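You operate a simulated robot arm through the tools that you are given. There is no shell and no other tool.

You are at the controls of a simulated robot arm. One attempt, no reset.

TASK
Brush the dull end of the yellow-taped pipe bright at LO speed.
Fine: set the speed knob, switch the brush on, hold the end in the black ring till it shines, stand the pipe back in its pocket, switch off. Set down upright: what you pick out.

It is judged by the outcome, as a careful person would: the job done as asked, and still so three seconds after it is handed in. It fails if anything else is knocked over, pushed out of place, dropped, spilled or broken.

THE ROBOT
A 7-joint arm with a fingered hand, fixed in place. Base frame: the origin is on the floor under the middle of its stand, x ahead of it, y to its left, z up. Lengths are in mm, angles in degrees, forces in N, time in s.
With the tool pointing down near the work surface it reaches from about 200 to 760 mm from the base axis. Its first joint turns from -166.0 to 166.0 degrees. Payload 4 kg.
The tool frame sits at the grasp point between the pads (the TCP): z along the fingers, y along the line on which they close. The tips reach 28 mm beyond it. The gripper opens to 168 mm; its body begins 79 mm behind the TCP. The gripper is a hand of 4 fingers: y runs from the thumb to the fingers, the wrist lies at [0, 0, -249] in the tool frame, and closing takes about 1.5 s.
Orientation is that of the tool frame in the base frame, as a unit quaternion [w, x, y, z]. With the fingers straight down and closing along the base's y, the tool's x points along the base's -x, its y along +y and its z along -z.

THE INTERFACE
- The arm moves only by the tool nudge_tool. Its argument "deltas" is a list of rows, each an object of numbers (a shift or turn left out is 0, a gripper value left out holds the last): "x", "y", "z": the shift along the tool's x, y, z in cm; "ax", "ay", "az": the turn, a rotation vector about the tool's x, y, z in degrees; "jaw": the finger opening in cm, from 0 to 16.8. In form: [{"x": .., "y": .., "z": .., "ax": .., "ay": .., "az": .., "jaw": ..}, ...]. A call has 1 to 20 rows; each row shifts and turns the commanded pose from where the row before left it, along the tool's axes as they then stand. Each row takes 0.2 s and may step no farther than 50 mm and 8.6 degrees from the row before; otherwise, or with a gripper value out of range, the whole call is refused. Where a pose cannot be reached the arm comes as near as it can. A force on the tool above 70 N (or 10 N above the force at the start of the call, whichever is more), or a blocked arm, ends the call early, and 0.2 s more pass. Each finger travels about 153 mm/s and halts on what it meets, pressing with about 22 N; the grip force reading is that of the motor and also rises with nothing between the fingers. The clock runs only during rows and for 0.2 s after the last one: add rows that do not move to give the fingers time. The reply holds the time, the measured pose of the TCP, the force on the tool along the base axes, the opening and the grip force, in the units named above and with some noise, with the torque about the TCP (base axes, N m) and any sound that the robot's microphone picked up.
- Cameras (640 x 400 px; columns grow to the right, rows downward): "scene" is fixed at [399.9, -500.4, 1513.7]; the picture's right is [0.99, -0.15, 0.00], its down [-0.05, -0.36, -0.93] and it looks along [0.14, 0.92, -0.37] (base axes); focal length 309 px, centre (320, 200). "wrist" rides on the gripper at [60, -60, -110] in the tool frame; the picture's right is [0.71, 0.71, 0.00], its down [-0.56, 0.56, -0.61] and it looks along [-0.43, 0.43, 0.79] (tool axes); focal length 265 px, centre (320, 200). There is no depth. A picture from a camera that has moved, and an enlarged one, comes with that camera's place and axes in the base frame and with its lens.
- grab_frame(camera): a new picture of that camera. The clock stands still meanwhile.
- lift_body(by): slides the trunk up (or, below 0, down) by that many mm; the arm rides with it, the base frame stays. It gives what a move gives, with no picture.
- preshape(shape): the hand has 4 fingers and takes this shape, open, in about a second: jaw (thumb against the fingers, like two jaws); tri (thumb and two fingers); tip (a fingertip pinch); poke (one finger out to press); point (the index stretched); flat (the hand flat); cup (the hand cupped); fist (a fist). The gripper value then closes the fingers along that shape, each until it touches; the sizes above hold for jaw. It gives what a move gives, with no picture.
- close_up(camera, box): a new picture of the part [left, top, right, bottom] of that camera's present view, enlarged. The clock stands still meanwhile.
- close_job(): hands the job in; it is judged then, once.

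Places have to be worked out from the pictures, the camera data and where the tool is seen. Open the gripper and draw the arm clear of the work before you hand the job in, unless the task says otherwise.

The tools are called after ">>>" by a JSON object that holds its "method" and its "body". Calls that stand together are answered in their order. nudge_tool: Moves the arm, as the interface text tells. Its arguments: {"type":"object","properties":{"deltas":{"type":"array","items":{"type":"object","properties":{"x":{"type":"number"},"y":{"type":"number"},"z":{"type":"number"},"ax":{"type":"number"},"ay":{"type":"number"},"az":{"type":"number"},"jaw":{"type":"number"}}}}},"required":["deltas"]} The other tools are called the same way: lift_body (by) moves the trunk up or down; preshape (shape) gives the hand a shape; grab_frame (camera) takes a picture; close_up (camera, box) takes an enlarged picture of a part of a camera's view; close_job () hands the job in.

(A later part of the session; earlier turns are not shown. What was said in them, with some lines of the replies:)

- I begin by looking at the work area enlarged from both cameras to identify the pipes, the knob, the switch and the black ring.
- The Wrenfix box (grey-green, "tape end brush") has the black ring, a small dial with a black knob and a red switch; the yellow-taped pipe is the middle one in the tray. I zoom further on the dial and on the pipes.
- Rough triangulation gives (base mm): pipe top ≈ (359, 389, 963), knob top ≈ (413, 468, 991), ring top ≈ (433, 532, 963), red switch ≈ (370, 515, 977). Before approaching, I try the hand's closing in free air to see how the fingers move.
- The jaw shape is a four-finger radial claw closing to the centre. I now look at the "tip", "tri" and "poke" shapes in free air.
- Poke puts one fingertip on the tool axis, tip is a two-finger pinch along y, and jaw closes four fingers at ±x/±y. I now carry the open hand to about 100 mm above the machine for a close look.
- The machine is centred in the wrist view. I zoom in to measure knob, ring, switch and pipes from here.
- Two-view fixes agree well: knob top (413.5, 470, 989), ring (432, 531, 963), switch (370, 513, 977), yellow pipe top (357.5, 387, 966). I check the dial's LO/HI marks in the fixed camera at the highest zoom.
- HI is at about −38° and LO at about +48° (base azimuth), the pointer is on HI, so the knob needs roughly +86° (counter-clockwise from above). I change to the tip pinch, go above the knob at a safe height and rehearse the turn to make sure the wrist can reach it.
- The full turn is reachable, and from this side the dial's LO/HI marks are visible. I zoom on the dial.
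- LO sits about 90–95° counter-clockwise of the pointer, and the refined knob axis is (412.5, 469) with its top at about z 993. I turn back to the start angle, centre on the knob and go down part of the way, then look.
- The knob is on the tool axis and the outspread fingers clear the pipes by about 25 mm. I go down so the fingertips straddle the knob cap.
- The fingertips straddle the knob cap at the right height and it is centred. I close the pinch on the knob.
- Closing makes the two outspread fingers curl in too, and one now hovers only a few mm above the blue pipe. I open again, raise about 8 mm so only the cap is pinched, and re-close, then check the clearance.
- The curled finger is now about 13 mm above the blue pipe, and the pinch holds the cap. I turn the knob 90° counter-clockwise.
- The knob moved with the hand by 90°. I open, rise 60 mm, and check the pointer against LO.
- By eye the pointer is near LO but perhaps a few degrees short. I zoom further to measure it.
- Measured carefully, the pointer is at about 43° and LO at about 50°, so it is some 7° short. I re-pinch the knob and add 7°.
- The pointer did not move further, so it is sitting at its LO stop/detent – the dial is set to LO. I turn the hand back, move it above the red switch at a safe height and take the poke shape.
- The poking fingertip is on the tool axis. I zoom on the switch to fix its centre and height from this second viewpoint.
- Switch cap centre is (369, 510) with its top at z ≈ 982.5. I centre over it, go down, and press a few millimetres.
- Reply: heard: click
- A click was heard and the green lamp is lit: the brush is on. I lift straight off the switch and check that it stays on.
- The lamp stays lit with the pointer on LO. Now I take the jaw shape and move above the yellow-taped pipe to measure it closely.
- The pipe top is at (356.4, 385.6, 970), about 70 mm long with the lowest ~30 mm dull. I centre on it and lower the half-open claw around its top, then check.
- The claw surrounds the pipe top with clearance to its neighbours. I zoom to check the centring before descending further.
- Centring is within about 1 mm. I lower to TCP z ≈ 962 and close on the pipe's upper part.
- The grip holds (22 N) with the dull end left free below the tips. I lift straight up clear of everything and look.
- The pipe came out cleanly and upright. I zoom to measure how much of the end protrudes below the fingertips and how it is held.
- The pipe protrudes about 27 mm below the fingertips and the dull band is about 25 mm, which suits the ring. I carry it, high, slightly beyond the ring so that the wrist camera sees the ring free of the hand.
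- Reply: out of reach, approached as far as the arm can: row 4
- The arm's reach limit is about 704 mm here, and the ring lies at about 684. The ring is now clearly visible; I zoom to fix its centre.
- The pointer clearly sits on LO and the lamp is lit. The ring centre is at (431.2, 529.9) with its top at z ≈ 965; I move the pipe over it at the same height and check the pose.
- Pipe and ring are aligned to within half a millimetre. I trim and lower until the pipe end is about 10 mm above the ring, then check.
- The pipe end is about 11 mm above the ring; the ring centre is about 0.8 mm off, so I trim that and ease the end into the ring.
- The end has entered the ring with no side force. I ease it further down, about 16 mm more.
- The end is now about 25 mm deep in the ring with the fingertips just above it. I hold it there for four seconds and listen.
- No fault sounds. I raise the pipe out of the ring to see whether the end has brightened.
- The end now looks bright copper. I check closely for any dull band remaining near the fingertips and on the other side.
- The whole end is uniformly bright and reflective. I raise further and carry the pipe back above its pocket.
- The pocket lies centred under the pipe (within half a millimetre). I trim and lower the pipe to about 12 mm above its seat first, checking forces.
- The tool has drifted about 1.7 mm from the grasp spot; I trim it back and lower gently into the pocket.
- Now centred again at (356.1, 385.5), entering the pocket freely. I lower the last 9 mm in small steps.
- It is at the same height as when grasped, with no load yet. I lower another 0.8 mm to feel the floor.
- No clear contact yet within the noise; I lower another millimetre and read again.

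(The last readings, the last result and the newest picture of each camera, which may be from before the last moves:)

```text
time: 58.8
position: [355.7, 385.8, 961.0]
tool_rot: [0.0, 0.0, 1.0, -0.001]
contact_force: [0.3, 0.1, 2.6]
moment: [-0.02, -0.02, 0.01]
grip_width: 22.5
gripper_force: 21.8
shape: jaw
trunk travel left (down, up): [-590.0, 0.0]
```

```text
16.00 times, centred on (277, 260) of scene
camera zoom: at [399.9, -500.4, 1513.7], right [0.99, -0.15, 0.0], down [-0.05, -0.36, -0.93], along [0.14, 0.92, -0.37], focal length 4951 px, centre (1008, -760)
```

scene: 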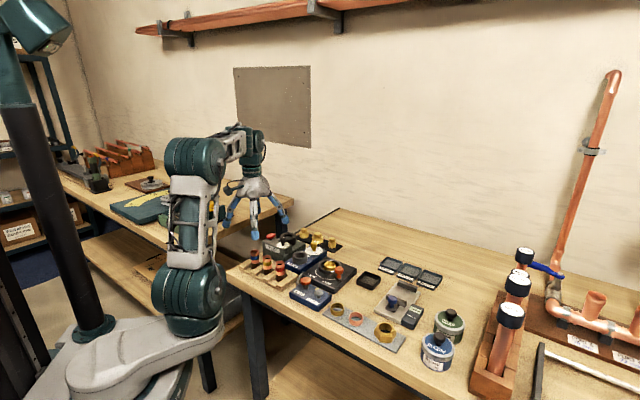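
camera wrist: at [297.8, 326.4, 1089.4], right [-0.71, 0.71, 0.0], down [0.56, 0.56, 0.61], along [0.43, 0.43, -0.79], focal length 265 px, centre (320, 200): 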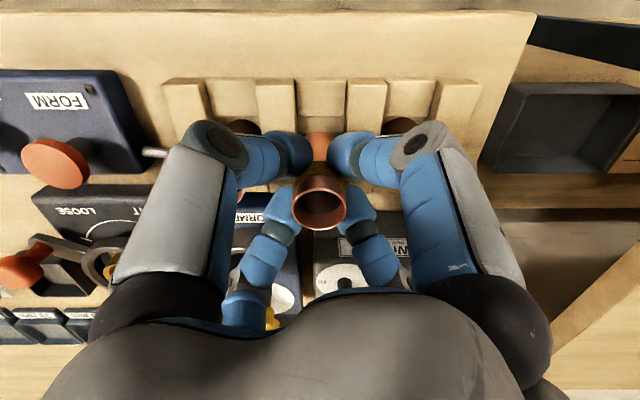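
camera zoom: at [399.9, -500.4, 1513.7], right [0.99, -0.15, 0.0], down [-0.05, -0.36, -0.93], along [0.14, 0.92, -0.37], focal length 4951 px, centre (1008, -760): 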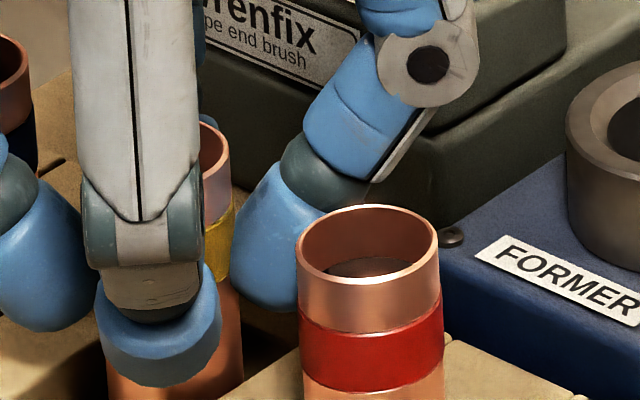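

An upward force of about 2.6 N shows the pipe is standing on the floor of its pocket. I open the fingers and check before lifting.

>>> {"method": "nudge_tool", "body": {"deltas": [{"jaw": 3.2}, {"jaw": 4}, {"jaw": 5}, {"jaw": 7}, {}, {}]}}

>>> {"method": "close_up", "body": {"camera": "wrist", "box": [240, 70, 400, 240]}}

>>> {"method": "close_up", "body": {"camera": "scene", "box": [250, 230, 310, 280]}}

```text
time: 60.2
position: [355.3, 384.6, 962.2]
tool_rot: [0.0, -0.001, 1.0, 0.0]
contact_force: [0.1, 0.8, 0.7]
moment: [0.03, 0.04, 0.0]
grip_width: 69.7
gripper_force: 0.1
shape: jaw
trunk travel left (down, up): [-590.0, 0.0]
```

```text
2.35 times, centred on (320, 155) of wrist
camera zoom: at [295.7, 325.4, 1070.8], right [-0.71, 0.71, 0.0], down [0.56, 0.56, 0.61], along [0.43, 0.43, -0.79], focal length 624 px, centre (320, 306)
```

zoom: 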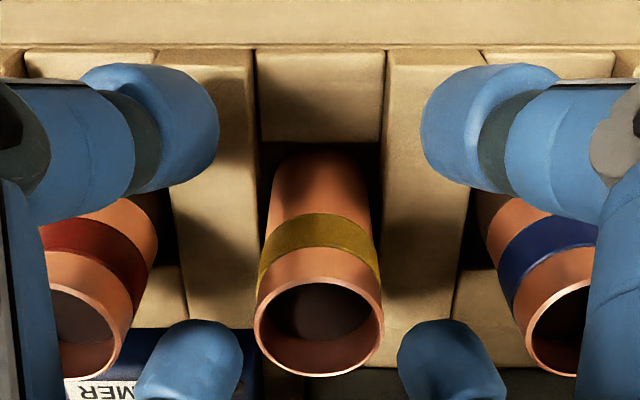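

```text
8.00 times, centred on (280, 255) of scene
camera zoom: at [399.9, -500.4, 1513.7], right [0.99, -0.15, 0.0], down [-0.05, -0.36, -0.93], along [0.14, 0.92, -0.37], focal length 2475 px, centre (640, -240)
```

zoom: 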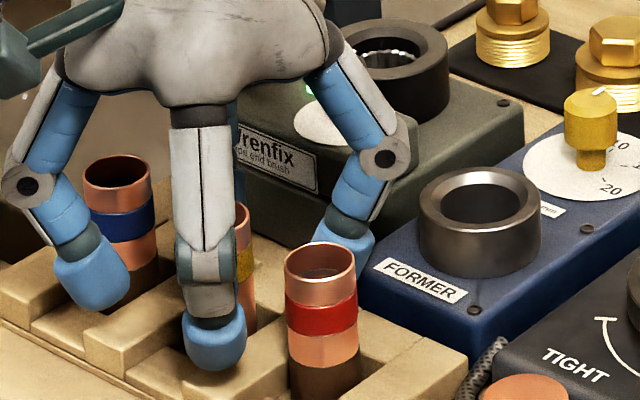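

The pipe stands upright in its pocket, fully bright and free of the fingers. I lift straight up, then check the tray.

>>> {"method": "nudge_tool", "body": {"deltas": [{"z": -1.5}, {"z": -2.5}, {"z": -3.5}, {"z": -4}, {"z": -3}, {}]}}

>>> {"method": "close_up", "body": {"camera": "scene", "box": [245, 220, 325, 280]}}

```text
time: 61.6
position: [355.7, 385.3, 1107.1]
tool_rot: [-0.001, 0.0, 1.0, 0.0]
contact_force: [-0.6, 0.7, 0.8]
moment: [-0.01, 0.01, 0.03]
grip_width: 69.7
gripper_force: 0.1
shape: jaw
trunk travel left (down, up): [-590.0, 0.0]
```

```text
6.67 times, centred on (285, 250) of scene
camera zoom: at [399.9, -500.4, 1513.7], right [0.99, -0.15, 0.0], down [-0.05, -0.36, -0.93], along [0.14, 0.92, -0.37], focal length 2063 px, centre (553, -133)
```

zoom: 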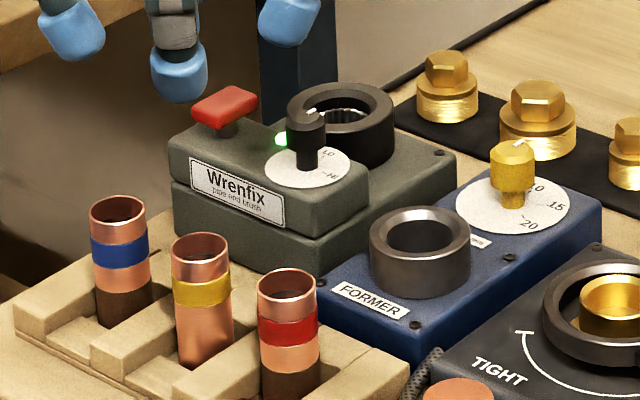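

All three pipes stand as they should. Now I take the poke shape and go back above the red switch.

>>> {"method": "preshape", "body": {"shape": "poke"}}

>>> {"method": "nudge_tool", "body": {"deltas": [{"x": -0.3425, "y": 3.105, "z": 0.395}, {"x": -0.3425, "y": 3.105, "z": 0.395}, {"x": -0.3425, "y": 3.105, "z": 0.395}, {"x": -0.3425, "y": 3.105, "z": 0.395}, {}, {}]}}

>>> {"method": "close_up", "body": {"camera": "wrist", "box": [275, 75, 355, 155]}}

>>> {"method": "close_up", "body": {"camera": "scene", "box": [250, 190, 310, 250]}}

```text
time: 62.5
position: [355.8, 386.7, 1106.0]
tool_rot: [0.0, 0.0, 1.0, 0.0]
contact_force: [-0.7, -0.3, -0.1]
moment: [-0.04, 0.01, -0.02]
grip_width: 0.0
gripper_force: 0.1
shape: poke
trunk travel left (down, up): [-590.0, 0.0]
```

```text
time: 63.9
position: [369.4, 510.3, 1091.3]
tool_rot: [0.0, 0.0, 1.0, 0.0]
contact_force: [-0.8, 0.5, 0.5]
moment: [-0.02, -0.02, 0.01]
grip_width: 0.0
gripper_force: 0.0
shape: poke
trunk travel left (down, up): [-590.0, 0.0]
```

```text
5.00 times, centred on (315, 115) of wrist
camera zoom: at [309.2, 449.8, 1199.7], right [-0.71, 0.71, 0.0], down [0.56, 0.56, 0.61], along [0.43, 0.43, -0.79], focal length 1327 px, centre (345, 625)
```

zoom: 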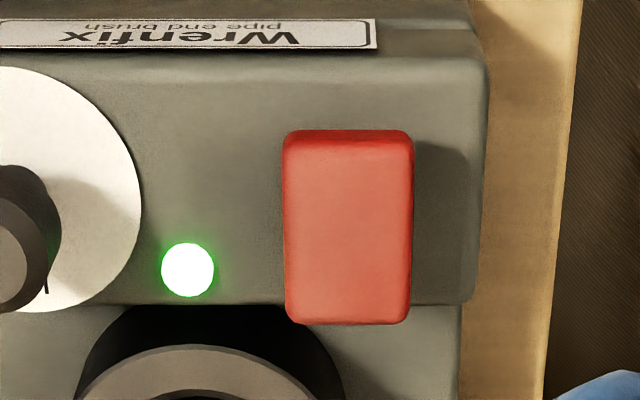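

```text
6.67 times, centred on (280, 220) of scene
camera zoom: at [399.9, -500.4, 1513.7], right [0.99, -0.15, 0.0], down [-0.05, -0.36, -0.93], along [0.14, 0.92, -0.37], focal length 2063 px, centre (587, 67)
```

zoom: 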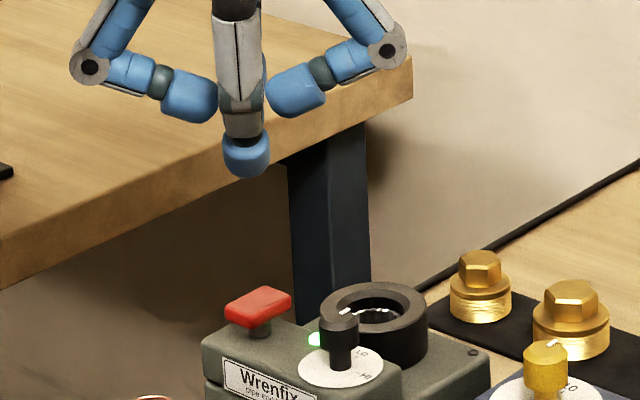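

I am above the switch at the same spot as before. I press it once in the same way.

>>> {"method": "nudge_tool", "body": {"deltas": [{"z": 3}, {"z": 3}, {"z": 0.9}, {"z": 0.5}, {"z": 0.4}, {"z": 0.3}, {"z": 0.3}, {}]}}

>>> {"method": "close_up", "body": {"camera": "scene", "box": [255, 215, 305, 255]}}

```text
time: 65.7
position: [367.9, 509.2, 1006.9]
tool_rot: [0.0, 0.0, 1.0, 0.0]
contact_force: [0.1, 0.1, 3.5]
moment: [-0.06, 0.0, 0.0]
grip_width: 0.1
gripper_force: 0.1
shape: poke
trunk travel left (down, up): [-590.0, 0.0]
heard: click
```

```text
10.00 times, centred on (280, 235) of scene
camera zoom: at [399.9, -500.4, 1513.7], right [0.99, -0.15, 0.0], down [-0.05, -0.36, -0.93], along [0.14, 0.92, -0.37], focal length 3094 px, centre (720, -150)
```

zoom: 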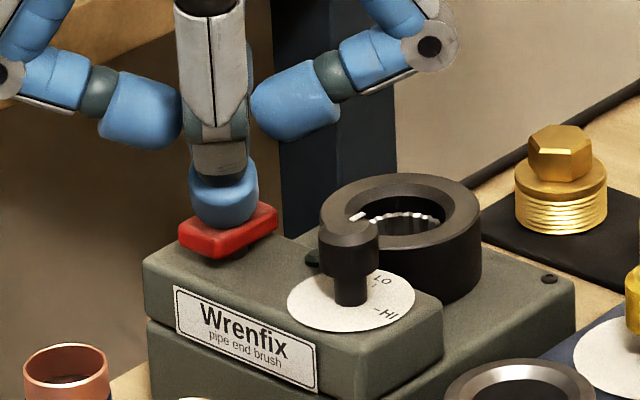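

The click was heard and the lamp is dark: the brush is off. I lift off straight up and draw the arm back toward its start, high and clear.

>>> {"method": "nudge_tool", "body": {"deltas": [{"z": -1}, {"z": -3}, {"z": -4}, {"z": -4.5}, {"z": -4.5}, {"x": 0.8, "y": -4.5, "z": -1}, {"x": 0.8, "y": -4.5, "z": -1}, {"x": 0.8, "y": -4.5, "z": -1}, {"x": 0.8, "y": -4.5, "z": -1}, {"x": 0.8, "y": -4.5, "z": -1}, {"x": 0.8, "y": -4.5, "z": -1}, {}]}}

>>> {"method": "preshape", "body": {"shape": "jaw"}}

>>> {"method": "grab_frame", "body": {"camera": "scene"}}

>>> {"method": "close_up", "body": {"camera": "scene", "box": [245, 220, 325, 280]}}

>>> {"method": "grab_frame", "body": {"camera": "wrist"}}

```text
time: 68.3
position: [320.9, 240.6, 1237.0]
tool_rot: [0.0, 0.0, 1.0, 0.0]
contact_force: [-0.2, -0.5, -0.9]
moment: [0.0, -0.02, -0.01]
grip_width: 0.0
gripper_force: 0.1
shape: poke
trunk travel left (down, up): [-590.0, 0.0]
```

```text
time: 69.2
position: [322.8, 239.9, 1236.9]
tool_rot: [0.0, -0.001, 1.0, 0.0]
contact_force: [-0.2, -0.4, -0.7]
moment: [0.0, -0.03, -0.03]
grip_width: 167.8
gripper_force: 0.1
shape: jaw
trunk travel left (down, up): [-590.0, 0.0]
```

```text
taken
```

scene: 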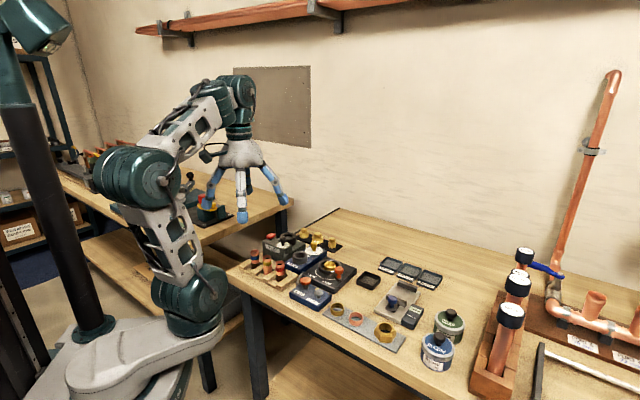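

```text
6.67 times, centred on (285, 250) of scene
camera zoom: at [399.9, -500.4, 1513.7], right [0.99, -0.15, 0.0], down [-0.05, -0.36, -0.93], along [0.14, 0.92, -0.37], focal length 2063 px, centre (553, -133)
```

zoom: 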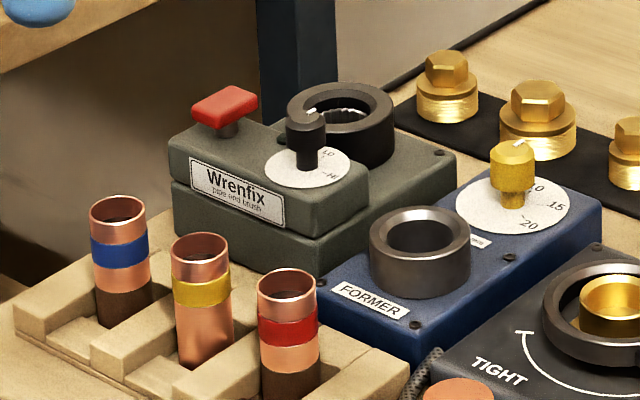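

```text
taken
camera wrist: at [261.7, 179.8, 1345.8], right [-0.71, 0.71, 0.0], down [0.56, 0.56, 0.61], along [0.43, 0.43, -0.79], focal length 265 px, centre (320, 200)
```

wrist: 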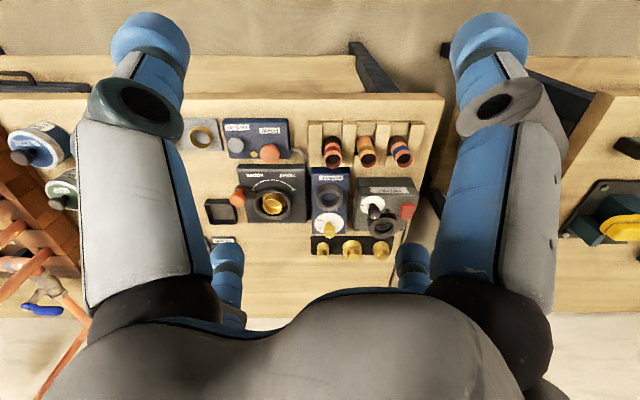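

The yellow-taped pipe stands upright in its pocket with its lower end bright. The switch is off, the pointer is on LO, nothing else has moved, and the hand is open and clear. I hand the job in.

>>> {"method": "close_job", "body": {}}

```text
The job is handed in.
```

The yellow-taped pipe's dull end is now bright, brushed at LO, and the job is handed in; no verdict has come back yet.

- **Speed:** I turned the knob from HI to LO before switching on. The pointer sat on LO throughout, and a further push would not turn it past that point.
- **Brushing:** I pressed the switch once; it clicked and the green lamp lit. I held the end about 25 mm deep in the black ring for about four seconds. When I raised it, the whole lower end was an even, shiny copper.
- **Put back:** The pipe is standing upright in its own pocket, between the red- and blue-taped ones.
- **Switched off:** A second press clicked and the lamp went dark.

In the last pictures nothing else had been moved or knocked over. The hand was open and well clear of the bench before I handed in.
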